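You operate a simulated robot arm through the tools that you are given. There is no shell and no other tool. Be economical: measure what you need, move in short steps, check, and stop when the job is done.

You are at the controls of a simulated robot arm. One attempt, no reset.

## Task
The steamer runs low: stop the steam, top it up and steam on.
Fine: open the yellow vent valve before filling, shut it again after; water past the blue mark, not to the brim; red steam valve wide open at the end.
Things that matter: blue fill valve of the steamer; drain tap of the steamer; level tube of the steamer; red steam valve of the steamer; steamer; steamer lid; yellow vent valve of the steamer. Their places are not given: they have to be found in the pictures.

Only the result counts: the job must be done as asked and must still hold three seconds after the hand-in. Knocking over, shifting, dropping, spilling or breaking anything else fails it.

## Robot
A 6-joint arm with a two-finger parallel gripper, fixed in place. Base frame: the origin is at the foot of the arm, x ahead of it, y to its left, z up. Readings come in m, degrees, newtons and seconds.
With the tool pointing down near the work surface it reaches from about 0.24 to 0.64 m from the base axis. Its first joint turns from -66.0 to 66.0 degrees. Payload 2.7 kg.
The tool frame sits at the grasp point between the pads (the TCP): z along the fingers, y along the line on which they close. The tips reach 0.023 m beyond it. Largest opening 0.094 m; finger width 0.038, thickness 0.01; the body of the gripper, 0.054 by 0.096 m, starts 0.039 m behind the TCP.
Orientation is that of the tool frame in the base frame, as a unit quaternion [x, y, z, w]. With the fingers straight down and closing along the base's y, the tool's x points along the base's -x, its y along +y and its z along -z.

## Interface
- The arm moves only by the tool step_arm. Its argument "series" is a list of rows, each a list of 7 numbers: the opening, from 0 (shut) to 1 (fully open), then the shift along the tool's x, y, z in m, then the turn, a rotation vector about the tool's x, y, z in degrees. In form: [[jaw, x, y, z, ax, ay, az], ...]. A call has 1 to 8 rows; each row is the pose to reach, as a shift and turn from the pose commanded when the call began, along the tool's axes at that moment. Rows are played at 5 a second. More than 0.05 m and 8.6 degrees between two rows, or a gripper value outside its range, and nothing of the call is played. A pose out of reach is approached as far as the arm can. The call stops where the force on the tool passes 90 N (or 10 N more than at its start, if that is more) or the arm is blocked; 0.2 s more then pass. Each finger travels about 0.045 m/s and halts on what it meets, pressing with about 42 N; the grip force reading is that of the motor and also rises with nothing between the fingers. The clock runs only during rows and for 0.2 s after the last one: add rows that repeat a pose to give the fingers time. It gives the time, the measured TCP pose, the force on the tool (base axes), the opening and the grip force at its end, in the units of the frame above (readings bear some noise), with the torque about the TCP (base axes, N m) and any sound that the robot's microphone picked up.
- Cameras (640 x 400 px; columns grow to the right, rows downward): "scene" is fixed at [0.0801, -0.4333, 1.4075]; the picture's right is [0.75, -0.66, 0.00], its down [-0.35, -0.40, -0.85] and it looks along [0.56, 0.64, -0.53] (base axes); focal length 295 px, centre (320, 200). "wrist" rides on the gripper at [0.087, 0.016, -0.074] in the tool frame; the picture's right is [-0.18, 0.98, 0.00], its down [-0.58, -0.11, -0.81] and it looks along [-0.79, -0.15, 0.59] (tool axes); focal length 243 px, centre (320, 200).
- grab_frame(camera): a new picture of that camera. The clock stands still meanwhile.
- locate(camera, pixels): for up to 12 pixels [column, row] of the newest picture of that camera ("zoom" is the newest enlarged one), the place [x, y, z] in the base frame of the surface seen there, good to about 0.003 m. The clock stands still meanwhile.
- inspect(camera, box): a new picture of the part [left, top, right, bottom] of that camera's present view, enlarged. The clock stands still meanwhile.
- finish_job(): hands the job in; it is judged then, once.

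Keep the steps short. Do not move on a guess: measure, check each grasp and each placing, and mend mistakes. In all there are 80 turns and 54 pictures (those below and enlarged ones count). Leave the gripper open and the arm clear of the work at the hand-in unless told otherwise, and finish with a single line.

The tools are called after ">>>" as a command line: name --pt "numbers of a row" for each row, then --argument value for the rest, lists and objects as JSON in quotes. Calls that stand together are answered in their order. step_arm: Moves the arm, as the interface text tells. Its arguments: {"type":"object","properties":{"series":{"type":"array"}},"required":["series"]} The other tools are called the same way: grab_frame (camera) takes a picture; locate (camera, pixels) gives the place of the surface under pixels of a picture; inspect (camera, box) takes an enlarged picture of a part of a camera's view; finish_job () hands the job in.

At the start:

```text
time_s: 0.0
tool_pos: [0.4418, -0.0584, 1.1712]
orientation: [0.001, 1.0, 0.0, 0.0]
wrist_force: [-0.8, 0.7, 0.2]
torque: [0.0, 0.0, 0.01]
finger_gap: 0.094
grip_force: 0.0
```

scene: 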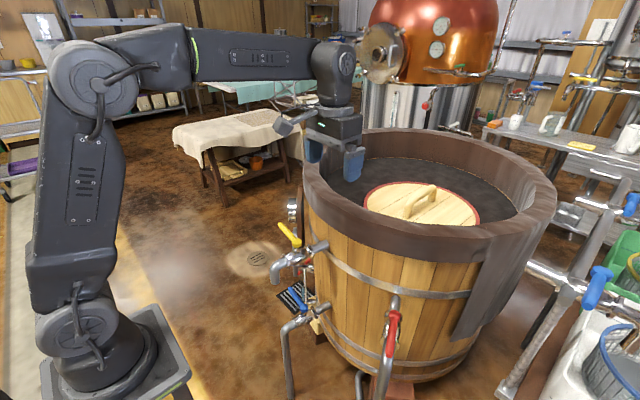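
wrist: 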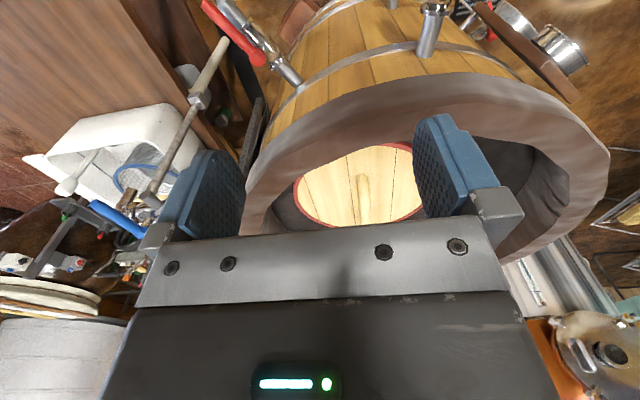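

The scene shows a wooden steamer with a yellow handle near (290,235), a red one near (392,335), and something blue near (300,300). I'll enlarge these areas.

>>> inspect --camera "scene" --box '[240, 180, 440, 400]'

>>> inspect --camera "scene" --box '[250, 190, 350, 340]'

```text
1.82 times, centred on (340, 290) of scene
```

zoom: 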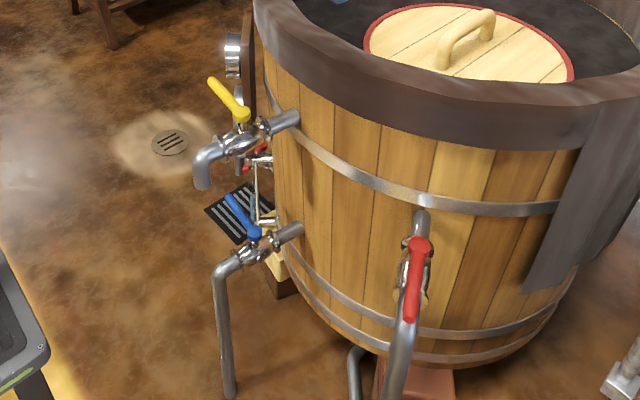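

```text
2.67 times, centred on (300, 265) of scene
```

zoom: 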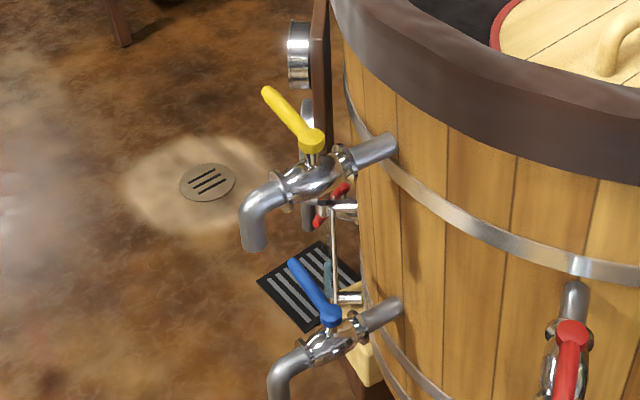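

I'll measure the handles in the last enlargement: the yellow tip and pivot, the valve pipe, the blue tip and pivot, and the tube fittings.

>>> locate --camera "zoom" --pixels '[[269, 95], [290, 118], [312, 138], [318, 180], [385, 148], [294, 265], [312, 290], [330, 314], [385, 312], [335, 250], [343, 208], [572, 335]]'

>>> inspect --camera "scene" --box '[340, 270, 440, 400]'

```text
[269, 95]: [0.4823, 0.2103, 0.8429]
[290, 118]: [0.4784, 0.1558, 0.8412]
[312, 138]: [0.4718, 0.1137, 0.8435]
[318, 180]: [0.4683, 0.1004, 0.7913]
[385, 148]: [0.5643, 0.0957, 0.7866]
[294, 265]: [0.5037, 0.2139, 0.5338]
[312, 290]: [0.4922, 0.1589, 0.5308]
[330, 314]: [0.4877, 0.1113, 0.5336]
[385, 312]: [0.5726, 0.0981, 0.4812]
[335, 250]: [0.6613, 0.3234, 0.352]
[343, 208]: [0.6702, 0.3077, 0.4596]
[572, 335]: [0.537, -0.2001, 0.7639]
```

```text
3.08 times, centred on (390, 335) of scene
```

zoom: 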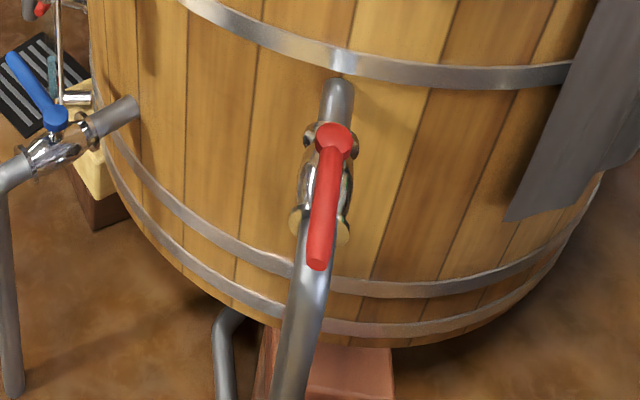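

The yellow and blue levers lie across their pipes, so both are shut. The red one lies along its pipe, so it is open. Next I measure the red lever.

>>> locate --camera "zoom" --pixels '[[334, 138], [328, 190], [318, 260], [340, 95], [345, 205], [300, 330], [110, 112], [65, 62], [57, 120], [12, 58]]'

>>> inspect --camera "scene" --box '[280, 190, 330, 330]'

```text
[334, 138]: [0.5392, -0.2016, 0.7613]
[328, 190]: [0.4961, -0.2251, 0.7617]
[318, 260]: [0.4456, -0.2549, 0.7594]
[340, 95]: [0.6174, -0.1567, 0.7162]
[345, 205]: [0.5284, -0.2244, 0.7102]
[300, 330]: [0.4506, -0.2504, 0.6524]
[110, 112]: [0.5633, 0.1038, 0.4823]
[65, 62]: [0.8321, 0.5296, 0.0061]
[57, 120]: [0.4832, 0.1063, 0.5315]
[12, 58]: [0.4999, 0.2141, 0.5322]
```

```text
2.86 times, centred on (305, 260) of scene
```

zoom: 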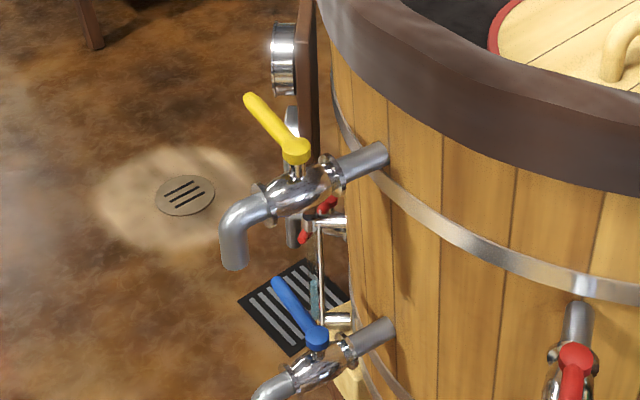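

The level tube looks like the thin vertical part near zoom (322,225) to (322,320), with small red handles close by. I'll measure those.

>>> locate --camera "zoom" --pixels '[[320, 208], [335, 224], [321, 240], [321, 265], [320, 300], [315, 285], [338, 320], [292, 230], [291, 125], [284, 55], [235, 250], [284, 195]]'

>>> inspect --camera "scene" --box '[300, 250, 325, 310]'

```text
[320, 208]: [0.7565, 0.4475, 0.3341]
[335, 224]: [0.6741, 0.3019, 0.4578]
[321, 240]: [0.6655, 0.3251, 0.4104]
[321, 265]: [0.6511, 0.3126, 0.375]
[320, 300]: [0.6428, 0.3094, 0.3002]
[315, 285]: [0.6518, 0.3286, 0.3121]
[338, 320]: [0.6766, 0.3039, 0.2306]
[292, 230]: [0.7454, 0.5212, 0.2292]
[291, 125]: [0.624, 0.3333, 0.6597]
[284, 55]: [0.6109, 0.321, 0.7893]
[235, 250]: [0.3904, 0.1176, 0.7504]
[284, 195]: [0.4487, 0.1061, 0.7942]
```

```text
6.67 times, centred on (312, 280) of scene
```

zoom: 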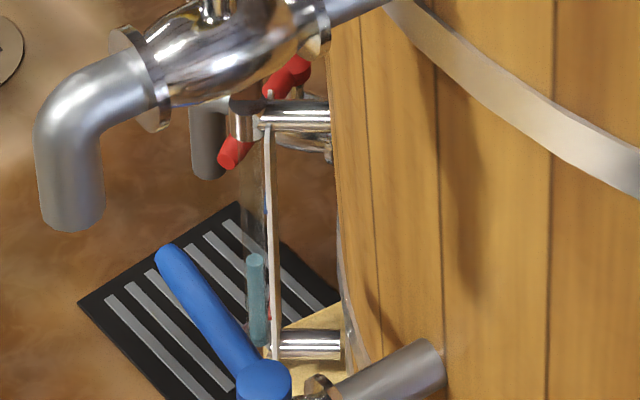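

The enlarged view shows the level tube: teal water with its top near (255,255), and a scale strip with a small blue mark near (266,210). Before moving I'll measure the barrel rim for clearance, plus the tube marks.

>>> locate --camera "zoom" --pixels '[[255, 258], [266, 210], [268, 305], [255, 340], [270, 135], [285, 75], [230, 160], [95, 80], [70, 215]]'

>>> locate --camera "scene" --pixels '[[400, 228], [400, 252], [345, 215], [345, 238], [310, 190], [308, 210], [440, 250], [305, 225]]'

>>> inspect --camera "scene" --box '[304, 265, 320, 306]'

```text
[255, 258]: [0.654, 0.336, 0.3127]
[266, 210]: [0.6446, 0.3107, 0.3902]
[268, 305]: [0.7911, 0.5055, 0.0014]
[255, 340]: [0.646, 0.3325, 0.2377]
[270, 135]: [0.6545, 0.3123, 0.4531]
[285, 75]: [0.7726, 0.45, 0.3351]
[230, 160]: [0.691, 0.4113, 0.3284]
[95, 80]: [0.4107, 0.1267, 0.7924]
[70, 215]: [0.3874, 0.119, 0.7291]
```

```text
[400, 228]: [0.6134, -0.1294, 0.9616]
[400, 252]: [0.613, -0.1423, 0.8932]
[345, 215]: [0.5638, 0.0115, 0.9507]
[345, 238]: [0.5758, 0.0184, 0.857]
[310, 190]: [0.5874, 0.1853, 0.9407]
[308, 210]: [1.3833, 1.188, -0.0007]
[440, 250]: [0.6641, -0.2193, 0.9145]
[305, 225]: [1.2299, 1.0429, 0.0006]
```

```text
9.76 times, centred on (312, 286) of scene
```

zoom: 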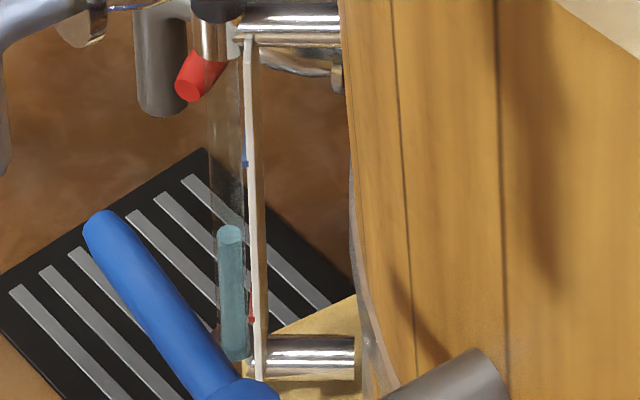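

Readings so far:
- Red lever: pivot (0.539,-0.202), tip (0.446,-0.255), top z 0.761, along its pipe.
- Blue mark: z about 0.390. Water: about 0.313. Tube top: about 0.453.

First I move above the red lever, with the fingers turned to straddle it.

>>> step_arm --pt "0.6 -0.005 -0.03 0.03 0 0 -5" --pt "0.6 -0.011 -0.06 0.06 0 0 -10" --pt "0.6 -0.016 -0.09 0.09 0 0 -15" --pt "0.6 -0.021 -0.12 0.12 0 0 -20" --pt "0.6 -0.027 -0.15 0.15 0 0 -25" --pt "0.6 -0.032 -0.18 0.18 0 0 -29.7" --pt "0.6 -0.032 -0.18 0.22 0 0 -29.7" --pt "0.6 -0.032 -0.18 0.26 0 0 -29.7"

```text
time_s: 1.8
tool_pos: [0.4733, -0.2382, 0.9103]
orientation: [-0.255, 0.967, -0.001, 0.0]
wrist_force: [-0.5, 0.4, 0.5]
torque: [0.02, 0.01, -0.01]
finger_gap: 0.0564
grip_force: 0.0
```

The pose is as planned. I'll check the alignment over the lever with one wrist picture and one scene enlargement.

>>> grab_frame --camera "wrist"

>>> inspect --camera "scene" --box '[300, 200, 460, 380]'

```text
45 pictures are left
```

wrist: 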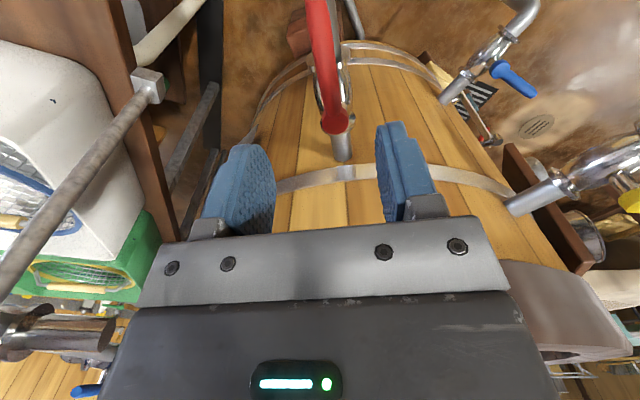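

```text
2.22 times, centred on (380, 290) of scene
```

zoom: 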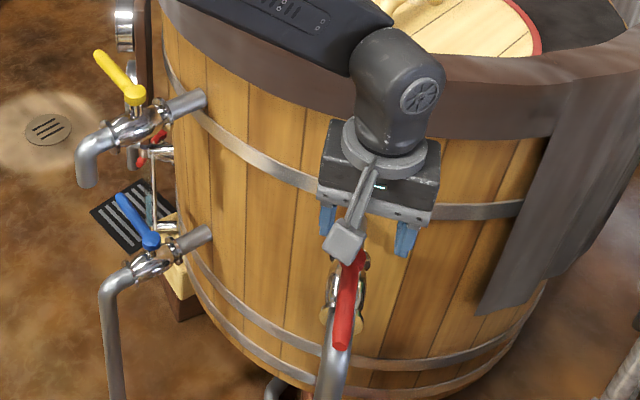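

The lever lies centred between the fingers. I lower to z 0.757 so they straddle it.

>>> step_arm --pt "0.6 0 0 0.04 0 0 0" --pt "0.6 0 0 0.08 0 0 0" --pt "0.6 0 0 0.12 0 0 0" --pt "0.6 0 0 0.153 0 0 0" --pt "0.35 0 0 0.153 0 0 0" --pt "0.35 0 0 0.153 0 0 0" --pt "0.35 0 0 0.153 0 0 0"

>>> inspect --camera "scene" --box '[340, 270, 440, 390]'

```text
time_s: 3.4
tool_pos: [0.4749, -0.2388, 0.76]
orientation: [-0.256, 0.967, 0.0, 0.001]
wrist_force: [0.2, -0.4, 0.2]
torque: [-0.01, 0.0, -0.01]
finger_gap: 0.033
grip_force: 0.0
```

```text
3.33 times, centred on (390, 330) of scene
```

zoom: 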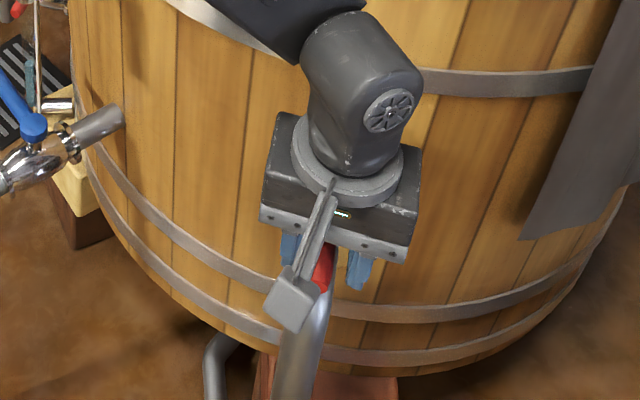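

The fingers straddle the lever freely. I'll make a small test turn of 15° clockwise seen from above, to check the direction and the force.

>>> step_arm --pt "0.35 0 0.005 0 0 0 3.8" --pt "0.35 -0.0006 0.0098 0 0 0 7.5" --pt "0.35 -0.0014 0.0146 0 0 0 11.2" --pt "0.35 -0.0026 0.0194 0 0 0 15"

```text
time_s: 4.4
tool_pos: [0.466, -0.2203, 0.7598]
orientation: [-0.126, 0.992, 0.0, 0.0]
wrist_force: [-1.2, -2.0, -0.2]
torque: [-0.03, 0.0, 0.02]
finger_gap: 0.034
grip_force: 1.5
```

The force is only about 2 N, so the lever turns freely this way. I continue by another 60°.

>>> step_arm --pt "0.35 -0.0006 0.0098 0 0 0 7.5" --pt "0.35 -0.0026 0.0194 0 0 0 15" --pt "0.35 -0.0057 0.0287 0 0 0 22.5" --pt "0.35 -0.01 0.0375 0 0 0 30" --pt "0.35 -0.0155 0.0457 0 0 0 37.5" --pt "0.35 -0.022 0.053 0 0 0 45" --pt "0.35 -0.0293 0.0595 0 0 0 52.5" --pt "0.35 -0.0375 0.065 0 0 0 60"

>>> inspect --camera "scene" --box '[320, 250, 440, 390]'

```text
time_s: 6.2
tool_pos: [0.4855, -0.1489, 0.7585]
orientation: [0.387, 0.922, 0.0, 0.001]
wrist_force: [-2.5, -1.3, 1.3]
torque: [-0.03, 0.03, 0.02]
finger_gap: 0.034
grip_force: 1.3
```

```text
2.86 times, centred on (380, 320) of scene
```

zoom: 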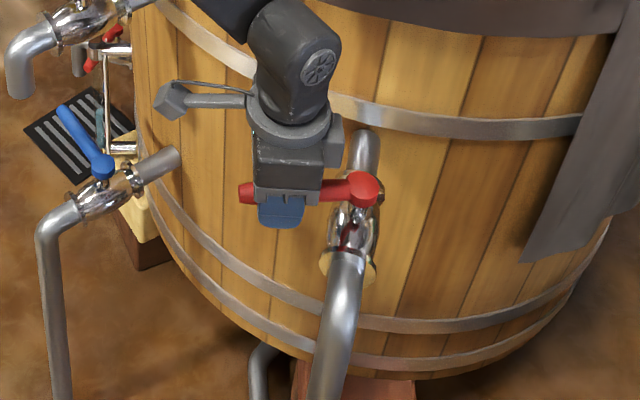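

The lever has followed. I'll take it the rest of the way to its stop, with a few degrees of overshoot for the play.

>>> step_arm --pt "0.35 -0.0004 0.0078 0 0 0 6" --pt "0.35 -0.0016 0.0156 0 0 0 12" --pt "0.35 -0.0029 0.0206 0 0 0 16" --pt "0.35 -0.0043 0.0253 0 0 0 20" --pt "0.35 -0.006 0.0298 0 0 0 23.5"

>>> inspect --camera "scene" --box '[320, 250, 440, 390]'

```text
time_s: 7.4
tool_pos: [0.5108, -0.1324, 0.759]
orientation: [0.567, 0.824, -0.001, -0.001]
wrist_force: [-10.6, -7.8, 2.7]
torque: [0.09, 0.15, 0.31]
finger_gap: 0.0391
grip_force: 6.1
```

```text
2.86 times, centred on (380, 320) of scene
```

zoom: 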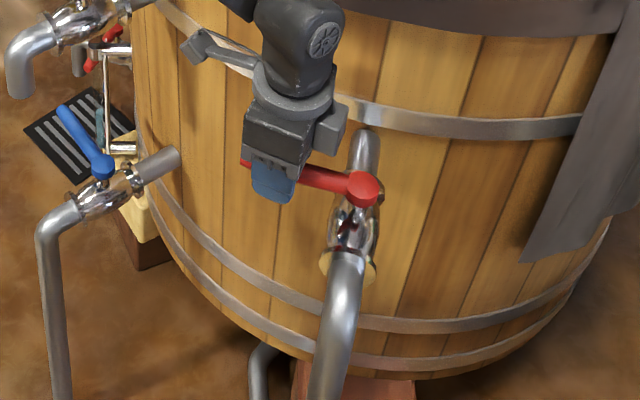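

The force rose to 13 N, so the lever is at its stop. I'll measure the angle.

>>> locate --camera "zoom" --pixels '[[362, 186], [320, 175], [247, 162]]'

```text
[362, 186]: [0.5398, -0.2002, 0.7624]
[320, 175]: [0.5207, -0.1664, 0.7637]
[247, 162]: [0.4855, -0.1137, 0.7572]
```

The lever now points at 122°, about 88° turned, so the steam is shut at the stop. I open the fingers a little and lift straight up.

>>> step_arm --pt "0.6 0.001 -0.006 0 0 0 -6" --pt "0.6 0.001 -0.006 0 0 0 -6" --pt "0.6 0.001 -0.006 -0.04 0 0 -6" --pt "0.6 0.001 -0.006 -0.085 0 0 -6" --pt "0.6 0.001 -0.006 -0.13 0 0 -6" --pt "0.6 0.001 -0.006 -0.175 0 0 -6" --pt "0.6 0.001 -0.006 -0.22 0 0 -6"

>>> inspect --camera "scene" --box '[260, 190, 440, 390]'

```text
time_s: 9.0
tool_pos: [0.5042, -0.1331, 0.981]
orientation: [0.521, 0.853, 0.0, 0.0]
wrist_force: [-0.4, -0.6, 0.3]
torque: [0.01, 0.01, 0.03]
finger_gap: 0.0564
grip_force: 0.0
```

```text
2.00 times, centred on (350, 290) of scene
```

zoom: 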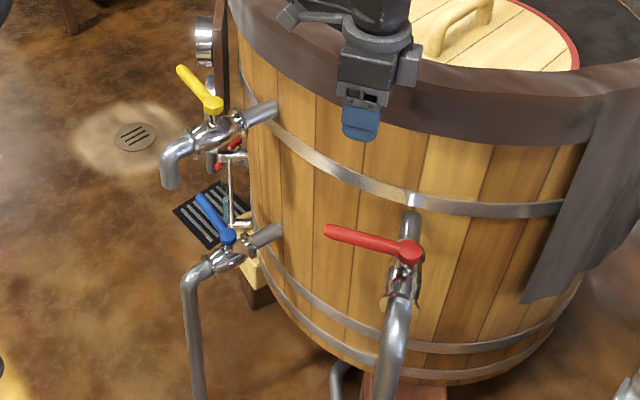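

Red is shut. Next comes the yellow lever: pivot about (0.472,0.112), tip (0.482,0.210), top z 0.843, pointing at about 84°. I move above it at a safe height and turn the fingers to straddle it.

>>> step_arm --pt "0.6 0.036 0.015 -0.01 0 0 4.2" --pt "0.6 0.073 0.03 -0.02 0 0 8.4" --pt "0.6 0.109 0.046 -0.02 0 0 12.6" --pt "0.6 0.145 0.061 -0.02 0 0 16.8" --pt "0.6 0.182 0.076 -0.02 0 0 21" --pt "0.6 0.218 0.091 -0.02 0 0 25.2" --pt "0.6 0.255 0.106 -0.02 0 0 29.4" --pt "0.6 0.291 0.1215 -0.02 0 0 33.6"

>>> inspect --camera "scene" --box '[220, 110, 380, 290]'

>>> grab_frame --camera "wrist"

```text
time_s: 10.8
tool_pos: [0.4798, 0.1829, 0.9987]
orientation: [0.747, 0.665, -0.001, 0.0]
wrist_force: [-0.3, 0.0, -0.1]
torque: [-0.03, 0.0, -0.02]
finger_gap: 0.0562
grip_force: 0.1
```

```text
2.22 times, centred on (300, 200) of scene
```

zoom: 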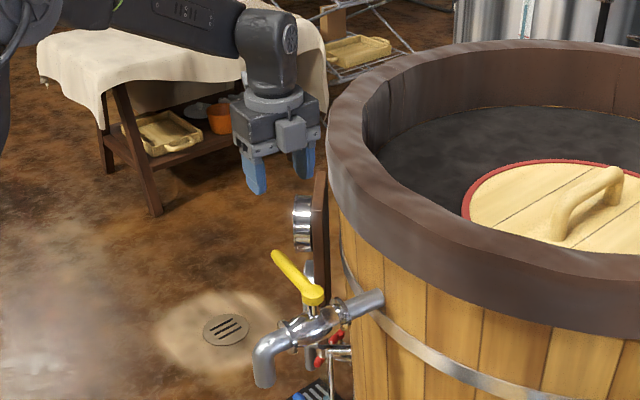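

```text
38 pictures are left
```

wrist: 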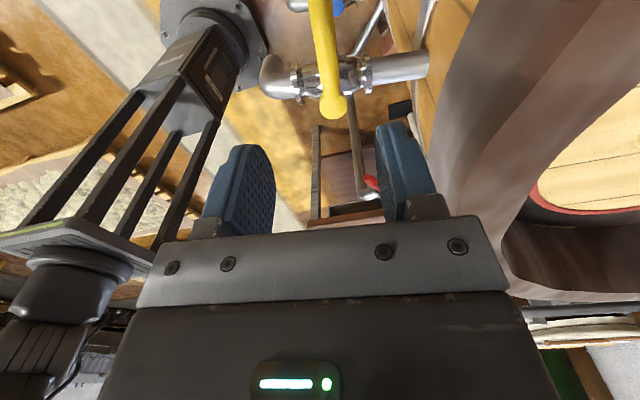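

The yellow lever lies centred between the fingers, as the red one did. I lower to z 0.84 and narrow the fingers.

>>> step_arm --pt "0.6 0 0 0.04 0 0 0" --pt "0.6 0 0 0.08 0 0 0" --pt "0.6 0 0 0.12 0 0 0" --pt "0.6 0 0 0.158 0 0 0" --pt "0.35 0 0 0.158 0 0 0" --pt "0.35 0 0 0.158 0 0 0" --pt "0.35 0 0 0.158 0 0 0"

>>> inspect --camera "scene" --box '[240, 140, 360, 290]'

```text
time_s: 12.4
tool_pos: [0.4804, 0.1812, 0.8395]
orientation: [0.746, 0.666, -0.001, 0.0]
wrist_force: [-0.1, 0.1, -1.5]
torque: [0.01, -0.02, 0.0]
finger_gap: 0.033
grip_force: 0.0
```

```text
2.67 times, centred on (300, 215) of scene
```

zoom: 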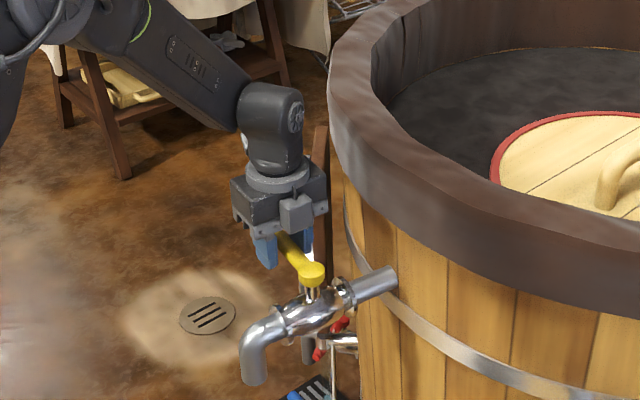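

The fingers straddle the lever. I turn it 60° counter-clockwise seen from above, towards the spout.

>>> step_arm --pt "0.35 -0.0006 -0.0091 0 0 0 -7.5" --pt "0.35 -0.0024 -0.0181 0 0 0 -15" --pt "0.35 -0.0053 -0.0268 0 0 0 -22.5" --pt "0.35 -0.0094 -0.035 0 0 0 -30" --pt "0.35 -0.0145 -0.0426 0 0 0 -37.5" --pt "0.35 -0.0205 -0.0495 0 0 0 -45" --pt "0.35 -0.0274 -0.0555 0 0 0 -52.5" --pt "0.35 -0.035 -0.0606 0 0 0 -60"

```text
time_s: 14.2
tool_pos: [0.4176, 0.1549, 0.8402]
orientation: [0.312, 0.95, 0.0, 0.0]
wrist_force: [2.9, 1.0, 0.4]
torque: [0.0, -0.05, -0.04]
finger_gap: 0.0336
grip_force: 0.8
```

The force is small and the lever follows. I continue to the stop.

>>> step_arm --pt "0.35 -0.0006 -0.0091 0 0 0 -7.5" --pt "0.35 -0.0024 -0.0181 0 0 0 -15" --pt "0.35 -0.0053 -0.0268 0 0 0 -22.5" --pt "0.35 -0.0075 -0.0315 0 0 0 -26.7" --pt "0.35 -0.0094 -0.035 0 0 0 -30" --pt "0.35 -0.0115 -0.0384 0 0 0 -33.3" --pt "0.35 -0.014 -0.042 0 0 0 -37"

>>> inspect --camera "scene" --box '[240, 140, 360, 290]'

```text
time_s: 15.8
tool_pos: [0.4059, 0.1171, 0.8419]
orientation: [-0.004, 1.0, 0.002, 0.006]
wrist_force: [20.1, 41.4, -27.0]
torque: [-0.4, -0.51, -1.28]
finger_gap: 0.0516
grip_force: 21.3
```

```text
2.67 times, centred on (300, 215) of scene
```

zoom: 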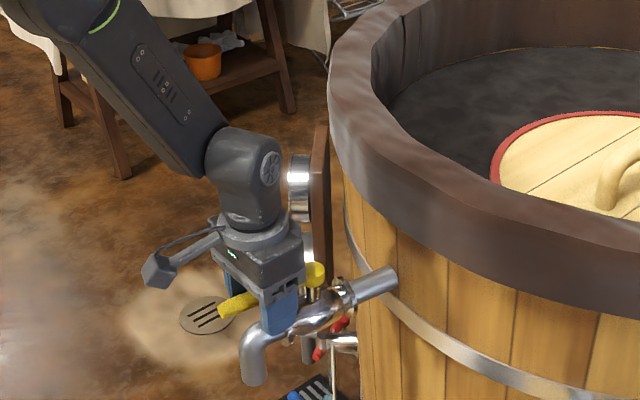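

It stopped firmly at the end. I measure the lever, then ease off and lift.

>>> locate --camera "zoom" --pixels '[[315, 272], [226, 307], [245, 300]]'

>>> step_arm --pt "0.5 0.002 0.007 0 0 0 6" --pt "0.65 0.002 0.011 0 0 0 8" --pt "0.65 0.002 0.011 0 0 0 8" --pt "0.65 0.002 0.011 -0.04 0 0 8" --pt "0.65 0.002 0.011 -0.085 0 0 8" --pt "0.65 0.002 0.011 -0.13 0 0 8" --pt "0.65 0.002 0.011 -0.17 0 0 8"

>>> inspect --camera "scene" --box '[240, 160, 360, 330]'

```text
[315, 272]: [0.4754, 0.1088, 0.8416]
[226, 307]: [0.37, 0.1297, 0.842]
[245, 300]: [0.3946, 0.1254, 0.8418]
```

```text
time_s: 17.4
tool_pos: [0.3986, 0.1226, 1.0115]
orientation: [0.066, 0.998, 0.0, 0.0]
wrist_force: [0.2, -0.3, -0.7]
torque: [-0.01, 0.02, 0.01]
finger_gap: 0.0609
grip_force: 0.1
```

```text
2.35 times, centred on (300, 245) of scene
```

zoom: 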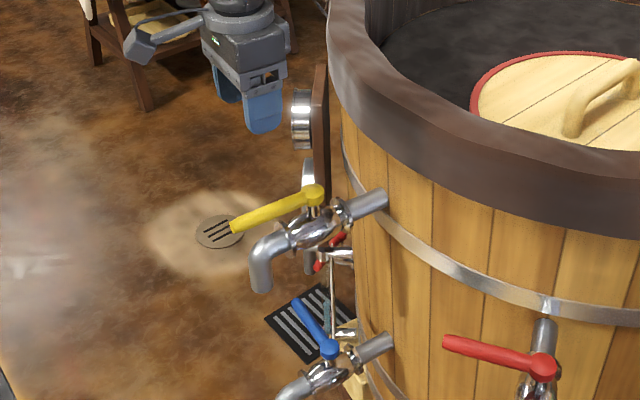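

The yellow valve is open: its lever points at about 169°, along the pipe. The blue lever sits directly below the yellow valve. I plan to come down beside it with the tool leaning outward. I'll check the gauge board for clearance, and at this height turn the yaw and move outward.

>>> locate --camera "zoom" --pixels '[[293, 98], [293, 145], [302, 92], [316, 130], [307, 175], [322, 70], [233, 228], [262, 285], [341, 260], [297, 303], [328, 346], [314, 325]]'

>>> step_arm --pt "0.6 -0.0053 0.018 0 0 0 8.4" --pt "0.6 -0.0106 0.036 0 0 0 16.8" --pt "0.6 -0.016 0.054 0 0 0 25.2" --pt "0.6 -0.021 0.072 0 0 0 33.6" --pt "0.6 -0.0265 0.09 0 0 0 42" --pt "0.6 -0.032 0.108 0 0 0 50.4" --pt "0.6 -0.037 0.126 0 0 0 58.8" --pt "0.6 -0.0425 0.144 0 0 0 67.2"

```text
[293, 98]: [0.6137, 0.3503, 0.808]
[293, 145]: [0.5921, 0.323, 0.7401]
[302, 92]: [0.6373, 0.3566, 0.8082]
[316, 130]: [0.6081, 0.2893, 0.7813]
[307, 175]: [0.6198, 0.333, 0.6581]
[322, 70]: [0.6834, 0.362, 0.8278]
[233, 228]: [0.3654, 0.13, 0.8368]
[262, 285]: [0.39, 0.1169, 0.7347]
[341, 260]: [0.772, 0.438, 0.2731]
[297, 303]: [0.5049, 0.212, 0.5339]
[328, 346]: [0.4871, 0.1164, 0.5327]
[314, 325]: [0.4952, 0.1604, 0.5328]
```

```text
time_s: 19.2
tool_pos: [0.4608, 0.2605, 1.0121]
orientation: [0.607, 0.794, 0.0, 0.0]
wrist_force: [-0.7, 0.2, -0.1]
torque: [0.01, 0.0, -0.04]
finger_gap: 0.0568
grip_force: 0.0
```

The gauge sits at (0.59-0.61, 0.32-0.35, 0.74-0.81), so I keep the present yaw of 105°, which gives clearance. Now I tilt the tool 35° so the wrist leans outward, moving above the blue lever tip.

>>> step_arm --pt "0.65 -0.01 0.005 0 0 -7 0" --pt "0.65 -0.021 0.01 0 0 -14 0" --pt "0.65 -0.032 0.014 0 0 -21 0" --pt "0.65 -0.042 0.019 0 0 -28 0" --pt "0.65 -0.053 0.024 0 0 -35 0" --pt "0.65 -0.053 0.024 0.045 0 -35 0" --pt "0.65 -0.053 0.024 0.09 0 -35 0"

>>> inspect --camera "scene" --box '[200, 80, 400, 320]'

```text
time_s: 20.8
tool_pos: [0.4999, 0.2149, 0.9181]
orientation: [0.578, 0.758, -0.183, 0.24]
wrist_force: [-0.4, -0.9, -0.1]
torque: [-0.01, -0.01, 0.01]
finger_gap: 0.0611
grip_force: 0.1
```

```text
1.67 times, centred on (300, 200) of scene
```

zoom: 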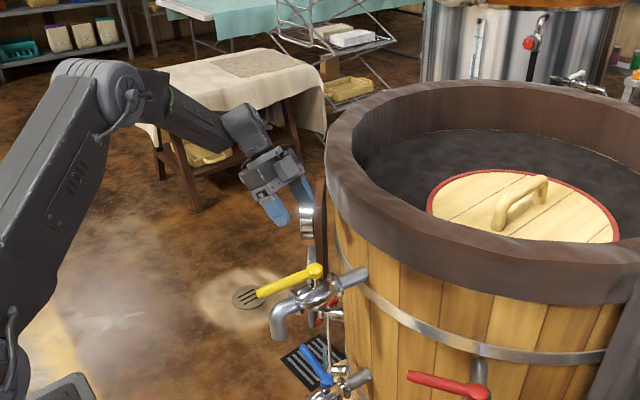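

The path looks clear. I lower straight down 0.30 m beside the yellow valve.

>>> step_arm --pt "0.65 0.0215 0 0.0307 0 0 0" --pt "0.65 0.043 0 0.0614 0 0 0" --pt "0.65 0.0646 0 0.0921 0 0 0" --pt "0.65 0.0861 0 0.1229 0 0 0" --pt "0.65 0.1076 0 0.1536 0 0 0" --pt "0.65 0.1291 0 0.1843 0 0 0" --pt "0.65 0.1507 0 0.215 0 0 0" --pt "0.65 0.1722 0 0.2457 0 0 0"

>>> inspect --camera "scene" --box '[220, 160, 360, 330]'

>>> grab_frame --camera "wrist"

```text
time_s: 22.6
tool_pos: [0.501, 0.2157, 0.6201]
orientation: [0.578, 0.759, -0.181, 0.24]
wrist_force: [0.4, 0.1, -0.5]
torque: [0.01, 0.01, -0.01]
finger_gap: 0.0611
grip_force: 0.1
```

```text
2.35 times, centred on (290, 245) of scene
```

zoom: 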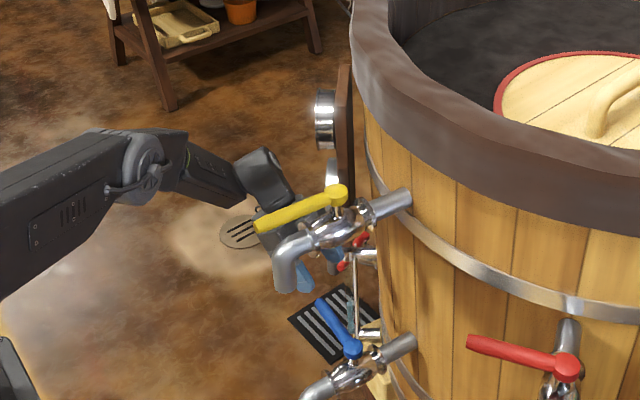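

```text
32 pictures are left
```

wrist: 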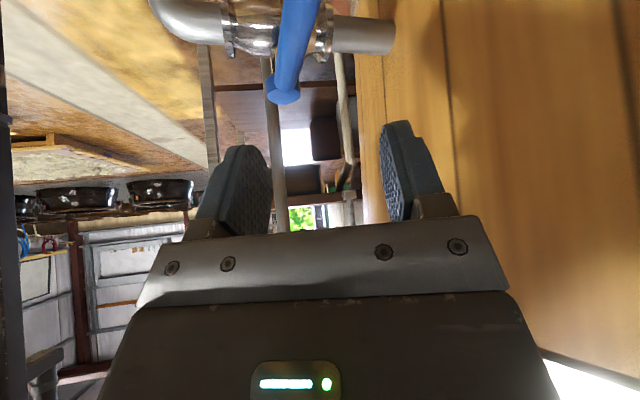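

In the wrist picture the blue lever (300,40) lies between the fingers. I lower the last 0.10 m onto it.

>>> step_arm --pt "0.65 0.0095 -0.0022 0.0229 0 0 0" --pt "0.65 0.019 -0.0045 0.0458 0 0 0" --pt "0.65 0.0286 -0.0067 0.0688 0 0 0" --pt "0.65 0.0381 -0.0089 0.0917 0 0 0" --pt "0.65 0.0381 -0.0089 0.0917 0 0 0"

>>> inspect --camera "scene" --box '[250, 220, 350, 330]'

```text
time_s: 23.8
tool_pos: [0.4702, 0.186, 0.5327]
orientation: [0.578, 0.758, -0.182, 0.239]
wrist_force: [-0.2, 0.3, -1.0]
torque: [-0.01, 0.0, 0.01]
finger_gap: 0.0611
grip_force: 0.0
out of reach, approached as far as the arm can: row 2, 3, 4, 5
```

```text
3.64 times, centred on (300, 275) of scene
```

zoom: 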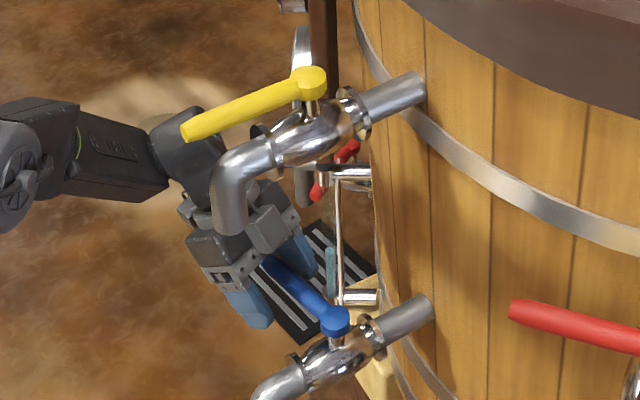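

The arm came within reach limits at (0.470,0.186,0.533), but the blue lever is still between the fingers, near the right one. Opening goes towards -x, which is better reachable. I narrow the jaw a little and push gently to open the valve partway.

>>> step_arm --pt "0.45 0 0 0.002 0 0 0" --pt "0.45 0.0005 -0.008 0.004 0 0 0" --pt "0.45 0.001 -0.016 0.005 0 0 0" --pt "0.45 0.001 -0.024 0.006 0 0 0"

>>> inspect --camera "scene" --box '[270, 240, 340, 320]'

```text
time_s: 24.8
tool_pos: [0.449, 0.179, 0.5279]
orientation: [0.578, 0.758, -0.183, 0.239]
wrist_force: [3.0, 4.6, 1.3]
torque: [-0.03, -0.08, 0.2]
finger_gap: 0.0443
grip_force: 1.4
```

```text
5.00 times, centred on (305, 280) of scene
```

zoom: 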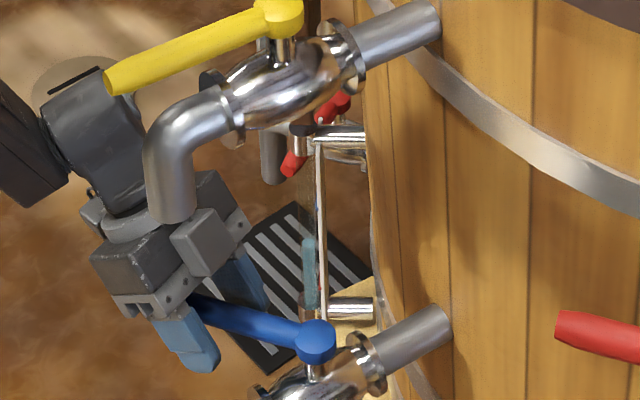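

The lever has turned partway. I measure its angle and the water top, near (308,240).

>>> locate --camera "zoom" --pixels '[[315, 337], [230, 315], [308, 241], [309, 270], [319, 205]]'

>>> step_arm --pt "0.45 0 0 0 0 0 0" --pt "0.45 0 0 0 0 0 0" --pt "0.45 0 0 0 0 0 0"

>>> inspect --camera "scene" --box '[304, 265, 320, 306]'

```text
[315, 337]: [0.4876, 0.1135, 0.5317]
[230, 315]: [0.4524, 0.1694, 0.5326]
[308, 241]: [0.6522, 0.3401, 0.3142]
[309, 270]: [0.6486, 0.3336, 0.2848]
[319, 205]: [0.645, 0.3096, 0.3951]
```

```text
time_s: 25.6
tool_pos: [0.4494, 0.1792, 0.5273]
orientation: [0.579, 0.758, -0.183, 0.239]
wrist_force: [2.7, 5.2, 0.3]
torque: [0.01, -0.01, 0.2]
finger_gap: 0.0437
grip_force: 1.6
```

```text
9.76 times, centred on (312, 286) of scene
```

zoom: 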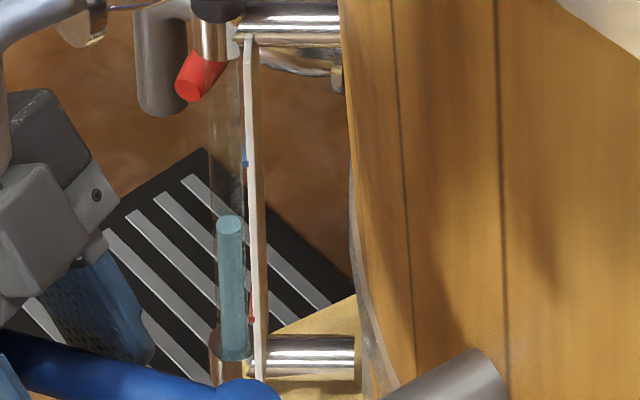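

The valve is about 40° open and the level is creeping up (zoom row 232 to 222). I push about 10° further and keep time running.

>>> step_arm --pt "0.45 -0.001 -0.006 0 0 0 0" --pt "0.45 -0.002 -0.012 0 0 0 0" --pt "0.45 -0.002 -0.012 0 0 0 0" --pt "0.45 -0.002 -0.012 0 0 0 0" --pt "0.45 -0.002 -0.012 0 0 0 0" --pt "0.45 -0.002 -0.012 0 0 0 0" --pt "0.45 -0.002 -0.012 0 0 0 0" --pt "0.45 -0.002 -0.012 0 0 0 0"

>>> inspect --camera "scene" --box '[304, 265, 320, 306]'

```text
time_s: 27.4
tool_pos: [0.4394, 0.1752, 0.5273]
orientation: [0.577, 0.76, -0.178, 0.239]
wrist_force: [20.4, 10.5, -28.3]
torque: [0.25, -0.01, 1.82]
finger_gap: 0.0448
grip_force: 45.4
```

```text
9.76 times, centred on (312, 286) of scene
```

zoom: 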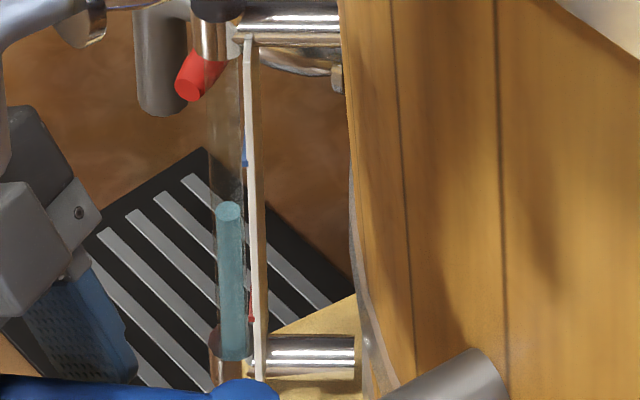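

The lever is wedging between the finger edges (grip 45 N). I widen the jaw to relieve it and keep filling. I also measure the water top.

>>> locate --camera "zoom" --pixels '[[230, 211], [230, 230], [230, 350], [245, 160], [250, 318], [248, 40]]'

>>> step_arm --pt "0.58 0.001 0.003 0 0 0 0" --pt "0.6 0.001 0.003 0 0 0 0" --pt "0.6 0.001 0.003 0 0 0 0" --pt "0.6 0.001 0.003 0 0 0 0" --pt "0.6 0.001 0.003 0 0 0 0" --pt "0.6 0.001 0.003 0 0 0 0"

>>> inspect --camera "scene" --box '[280, 260, 330, 320]'

```text
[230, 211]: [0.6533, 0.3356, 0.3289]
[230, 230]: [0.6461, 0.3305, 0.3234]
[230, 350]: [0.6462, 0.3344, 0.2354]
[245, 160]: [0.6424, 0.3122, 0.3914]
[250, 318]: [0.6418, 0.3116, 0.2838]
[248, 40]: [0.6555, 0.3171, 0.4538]
```

```text
time_s: 28.8
tool_pos: [0.4404, 0.1766, 0.5285]
orientation: [0.578, 0.759, -0.182, 0.239]
wrist_force: [-1.4, -0.3, -0.9]
torque: [0.03, -0.02, 0.0]
finger_gap: 0.0566
grip_force: 0.7
```

```text
6.67 times, centred on (305, 290) of scene
```

zoom: 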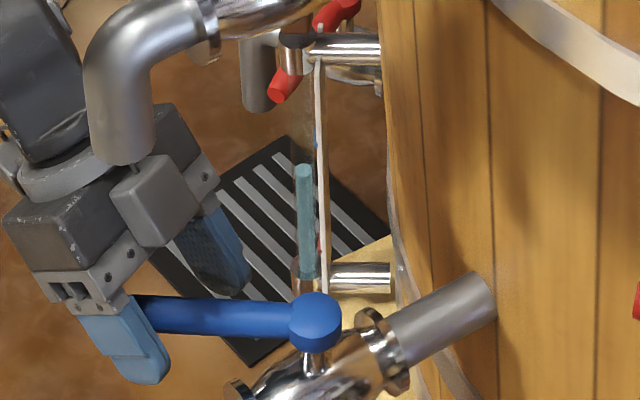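

Water was at z about 0.329 at 27.4 s and is rising about 5 mm/s. The blue mark is at about 0.391. I wait with the pose held.

>>> step_arm --pt "0.6 0 0 0 0 0 0" --pt "0.6 0 0 0 0 0 0" --pt "0.6 0 0 0 0 0 0" --pt "0.6 0 0 0 0 0 0" --pt "0.6 0 0 0 0 0 0" --pt "0.6 0 0 0 0 0 0" --pt "0.6 0 0 0 0 0 0" --pt "0.6 0 0 0 0 0 0"

>>> step_arm --pt "0.6 0 0 0 0 0 0" --pt "0.6 0 0 0 0 0 0" --pt "0.6 0 0 0 0 0 0" --pt "0.6 0 0 0 0 0 0" --pt "0.6 0 0 0 0 0 0" --pt "0.6 0 0 0 0 0 0" --pt "0.6 0 0 0 0 0 0" --pt "0.6 0 0 0 0 0 0"

>>> inspect --camera "scene" --box '[304, 265, 320, 306]'

```text
time_s: 30.6
tool_pos: [0.4401, 0.1753, 0.5288]
orientation: [0.579, 0.758, -0.182, 0.239]
wrist_force: [0.9, 1.3, 0.0]
torque: [-0.03, -0.01, 0.02]
finger_gap: 0.0566
grip_force: 0.6
```

```text
time_s: 32.4
tool_pos: [0.4412, 0.1771, 0.5289]
orientation: [0.579, 0.758, -0.182, 0.239]
wrist_force: [0.6, 0.5, 0.5]
torque: [-0.03, 0.0, 0.04]
finger_gap: 0.0564
grip_force: 0.0
```

```text
9.76 times, centred on (312, 286) of scene
```

zoom: 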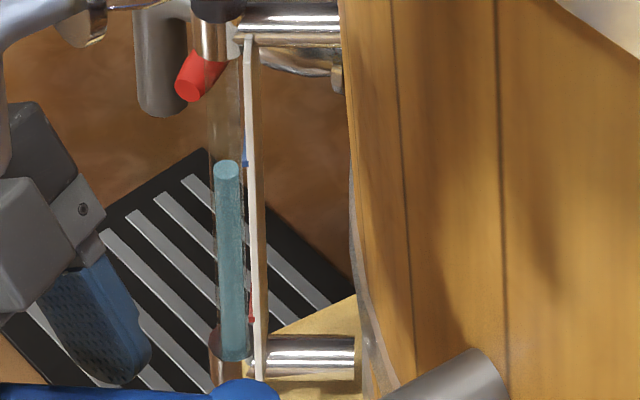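

>>> locate --camera "zoom" --pixels '[[226, 164], [227, 180], [226, 130], [245, 150], [245, 165], [220, 60]]'

```text
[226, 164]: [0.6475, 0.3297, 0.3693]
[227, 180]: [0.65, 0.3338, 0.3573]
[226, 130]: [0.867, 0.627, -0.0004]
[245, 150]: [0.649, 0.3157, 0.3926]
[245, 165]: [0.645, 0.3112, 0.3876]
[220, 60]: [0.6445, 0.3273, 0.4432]
```

Water is at 0.369 and rising about 8 mm/s, so I set up the closing push now. I lift off the lever, close the jaw, yaw 20° further for better reach, and come down on the lever's inner side.

>>> step_arm --pt "0.6 -0.0144 0 -0.0205 0 0 0" --pt "0.6 -0.0287 0 -0.041 0 0 0" --pt "0.2 -0.0314 -0.0278 -0.0391 -3.8 0 -5.5" --pt "0 -0.0341 -0.0557 -0.0372 -7.7 0 -10.9" --pt "0 -0.0341 -0.0557 -0.0372 -11.5 0 -16.4" --pt "0 -0.0215 -0.0557 -0.0192 -11.5 0 -16.4" --pt "0 -0.0088 -0.0557 -0.0012 -11.5 0 -16.4"

>>> inspect --camera "scene" --box '[270, 250, 330, 320]'

```text
time_s: 34.0
tool_pos: [0.3932, 0.1587, 0.5335]
orientation: [0.437, 0.848, -0.14, 0.266]
wrist_force: [0.3, -0.3, 0.4]
torque: [0.03, 0.01, 0.05]
finger_gap: 0.0
grip_force: 41.6
out of reach, approached as far as the arm can: row 5, 6, 7
```

```text
5.71 times, centred on (300, 285) of scene
```

zoom: 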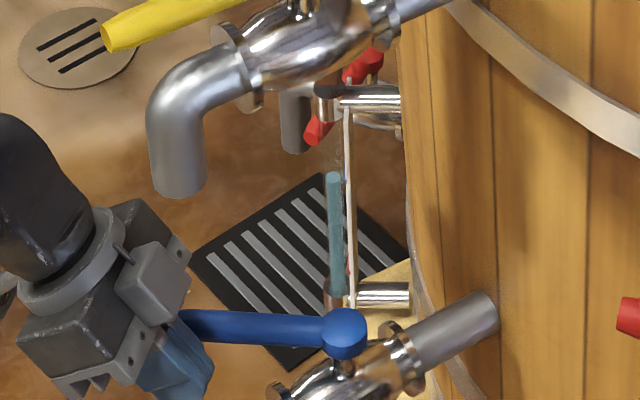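

The closed fingers are now on the inner side of the blue lever. I read the water level before pushing.

>>> locate --camera "zoom" --pixels '[[334, 176], [334, 182], [344, 325], [215, 323], [347, 168]]'

```text
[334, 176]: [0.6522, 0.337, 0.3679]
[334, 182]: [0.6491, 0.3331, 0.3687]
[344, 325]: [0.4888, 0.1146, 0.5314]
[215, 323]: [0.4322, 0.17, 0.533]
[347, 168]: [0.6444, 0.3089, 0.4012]
```

The water is at about 0.372, still below the blue mark, so I wait a little longer before closing.

>>> step_arm --pt "0 0 0 0 0 0 0" --pt "0 0 0 0 0 0 0" --pt "0 0 0 0 0 0 0" --pt "0 0 0 0 0 0 0" --pt "0 0 0 0 0 0 0" --pt "0 0 0 0 0 0 0" --pt "0 0 0 0 0 0 0" --pt "0 0 0 0 0 0 0"

>>> inspect --camera "scene" --box '[304, 265, 320, 306]'

>>> locate --camera "zoom" --pixels '[[226, 130], [226, 140], [226, 150], [226, 160], [245, 145], [245, 155]]'

```text
time_s: 35.8
tool_pos: [0.3935, 0.1601, 0.5333]
orientation: [0.438, 0.847, -0.141, 0.266]
wrist_force: [0.4, 0.3, -0.2]
torque: [-0.04, -0.01, 0.03]
finger_gap: 0.0
grip_force: 42.3
```

```text
9.76 times, centred on (312, 286) of scene
```

zoom: 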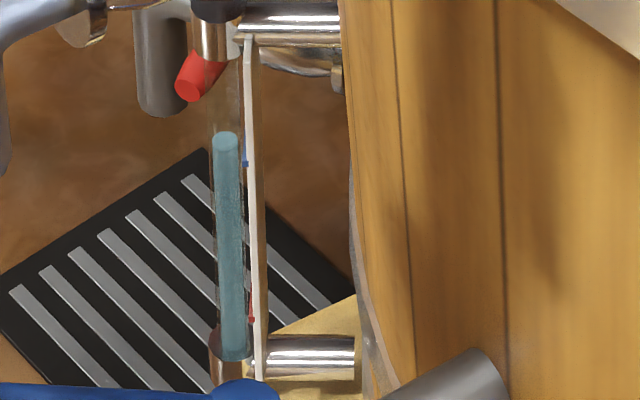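

```text
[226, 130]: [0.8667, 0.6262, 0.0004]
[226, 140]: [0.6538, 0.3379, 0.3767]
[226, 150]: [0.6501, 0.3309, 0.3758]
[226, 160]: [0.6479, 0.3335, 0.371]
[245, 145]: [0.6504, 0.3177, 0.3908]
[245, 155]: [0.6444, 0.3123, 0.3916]
```

By rows the level is about 0.377, rising about 5.6 mm/s. The mark is at 0.391 and my target is about 0.408. I wait 3.6 s more and check.

>>> step_arm --pt "0 0 0 0 0 0 0" --pt "0 0 0 0 0 0 0" --pt "0 0 0 0 0 0 0" --pt "0 0 0 0 0 0 0" --pt "0 0 0 0 0 0 0" --pt "0 0 0 0 0 0 0" --pt "0 0 0 0 0 0 0" --pt "0 0 0 0 0 0 0"

>>> step_arm --pt "0 0 0 0 0 0 0" --pt "0 0 0 0 0 0 0" --pt "0 0 0 0 0 0 0" --pt "0 0 0 0 0 0 0" --pt "0 0 0 0 0 0 0" --pt "0 0 0 0 0 0 0" --pt "0 0 0 0 0 0 0" --pt "0 0 0 0 0 0 0"

>>> inspect --camera "scene" --box '[304, 265, 320, 306]'

>>> locate --camera "zoom" --pixels '[[224, 100], [224, 108], [224, 115], [224, 125]]'

```text
time_s: 37.6
tool_pos: [0.3926, 0.1606, 0.534]
orientation: [0.439, 0.847, -0.141, 0.265]
wrist_force: [0.3, -0.1, 1.0]
torque: [-0.01, 0.0, 0.0]
finger_gap: 0.0
grip_force: 42.1
```

```text
time_s: 39.4
tool_pos: [0.3922, 0.1598, 0.5336]
orientation: [0.437, 0.847, -0.14, 0.266]
wrist_force: [-0.8, 0.4, 0.3]
torque: [-0.04, 0.01, -0.01]
finger_gap: 0.0
grip_force: 41.9
```

```text
9.76 times, centred on (312, 286) of scene
```

zoom: 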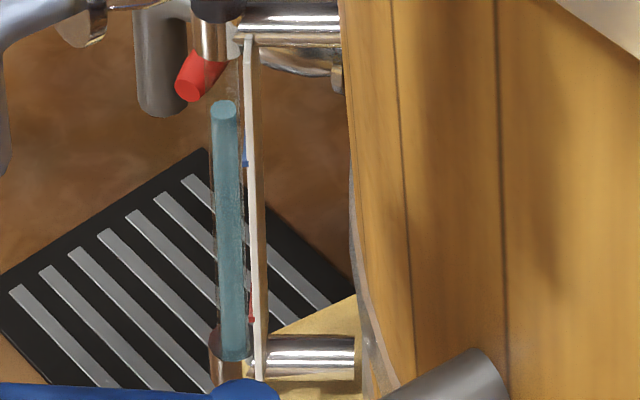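

```text
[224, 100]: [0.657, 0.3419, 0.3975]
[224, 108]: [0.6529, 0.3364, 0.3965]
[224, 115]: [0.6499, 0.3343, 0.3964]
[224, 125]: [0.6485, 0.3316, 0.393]
```

The water is at about 0.397, just past the mark. I push the lever shut now along its arc.

>>> step_arm --pt "0 0.0033 0.0155 -0.0024 0 0 0" --pt "0 0.0066 0.031 -0.0047 0 0 0" --pt "0 0.007 0.0445 -0.0049 0 0 0" --pt "0 0.0073 0.058 -0.0051 0 0 0" --pt "0 0.0045 0.072 -0.003 0 0 0" --pt "0 0.001 0.086 0 0 0 0" --pt "0 -0.0031 0.0981 0.0022 0 0 0"

>>> inspect --camera "scene" --box '[270, 250, 330, 320]'

```text
time_s: 41.1
tool_pos: [0.4679, 0.2117, 0.5319]
orientation: [0.44, 0.845, -0.15, 0.266]
wrist_force: [-16.1, 3.2, 9.3]
torque: [-0.1, -0.06, -0.22]
finger_gap: 0.0003
grip_force: 42.5
stopped in row 7: the force on the tool passed its limit at 98 N (the readings are from after the stop); the commanded pose is now the measured one
```

```text
5.71 times, centred on (300, 285) of scene
```

zoom: 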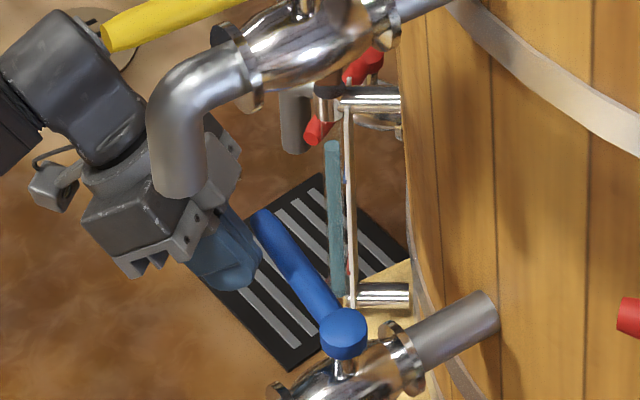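

The push ended firmly against something, presumably the shut stop. I measure the lever angle and the level.

>>> locate --camera "zoom" --pixels '[[344, 328], [300, 270], [263, 215], [332, 143], [332, 148], [332, 155]]'

```text
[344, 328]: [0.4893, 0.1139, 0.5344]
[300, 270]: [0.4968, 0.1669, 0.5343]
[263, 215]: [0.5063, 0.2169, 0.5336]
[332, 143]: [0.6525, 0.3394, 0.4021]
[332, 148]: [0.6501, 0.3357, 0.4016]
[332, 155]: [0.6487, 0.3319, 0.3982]
```

The blue lever is back at 80.6°, its starting shut angle, and the water is at about 0.402. I back off and lift straight up.

>>> step_arm --pt "0 0 -0.006 0 0 0 0" --pt "0 0 -0.014 0 0 0 0" --pt "0 -0.0258 -0.014 -0.0369 0 0 0" --pt "0 -0.0517 -0.014 -0.0737 0 0 0" --pt "0 -0.0775 -0.014 -0.1106 0 0 0" --pt "0 -0.1033 -0.014 -0.1474 0 0 0" --pt "0 -0.129 -0.014 -0.184 0 0 0" --pt "0 -0.155 -0.014 -0.221 0 0 0"

>>> inspect --camera "scene" --box '[304, 265, 320, 306]'

```text
time_s: 42.9
tool_pos: [0.4608, 0.2071, 0.8]
orientation: [0.439, 0.845, -0.148, 0.265]
wrist_force: [0.4, 0.2, -0.8]
torque: [-0.02, -0.02, 0.02]
finger_gap: 0.0
grip_force: 42.1
```

```text
9.76 times, centred on (312, 286) of scene
```

zoom: 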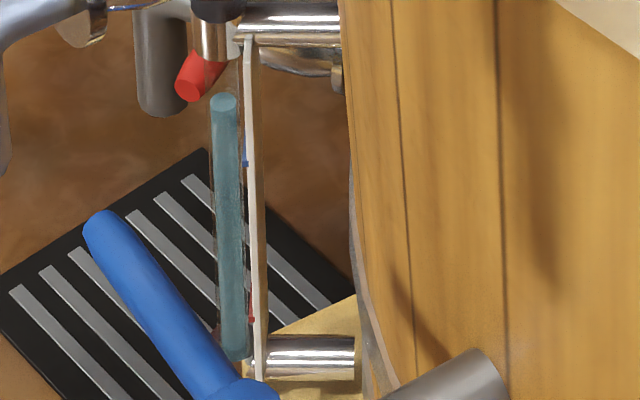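

The water top is steady and the blue lever is shut. I lift to z 1.0 and set the tool upright again.

>>> step_arm --pt "0.2 -0.0287 0 -0.041 0 0 0" --pt "0.4 -0.0574 0 -0.0819 0 0 0" --pt "0.6 -0.086 0 -0.1228 0 0 0" --pt "0.6 -0.1148 0 -0.1638 0 0 0" --pt "0.6 -0.1148 0 -0.1638 0 8.5 0" --pt "0.6 -0.1148 0 -0.1638 0 17 0" --pt "0.6 -0.1148 0 -0.1638 0 25.5 0" --pt "0.6 -0.1148 0 -0.1638 0 34 0"

```text
refused: row 4 steps farther than a row can; nothing moved
```

>>> step_arm --pt "0.2 -0.028 0 -0.04 0 0 0" --pt "0.4 -0.056 0 -0.08 0 0 0" --pt "0.6 -0.084 0 -0.12 0 0 0" --pt "0.6 -0.112 0 -0.16 0 0 0" --pt "0.6 -0.112 0 -0.16 0 8.5 0" --pt "0.6 -0.112 0 -0.16 0 17 0" --pt "0.6 -0.112 0 -0.16 0 25.5 0" --pt "0.6 -0.112 0 -0.16 0 34 0"

```text
time_s: 44.7
tool_pos: [0.4614, 0.2097, 0.9968]
orientation: [0.464, 0.886, -0.013, 0.007]
wrist_force: [0.6, -0.8, 0.3]
torque: [0.0, -0.04, -0.02]
finger_gap: 0.0563
grip_force: 0.0
```

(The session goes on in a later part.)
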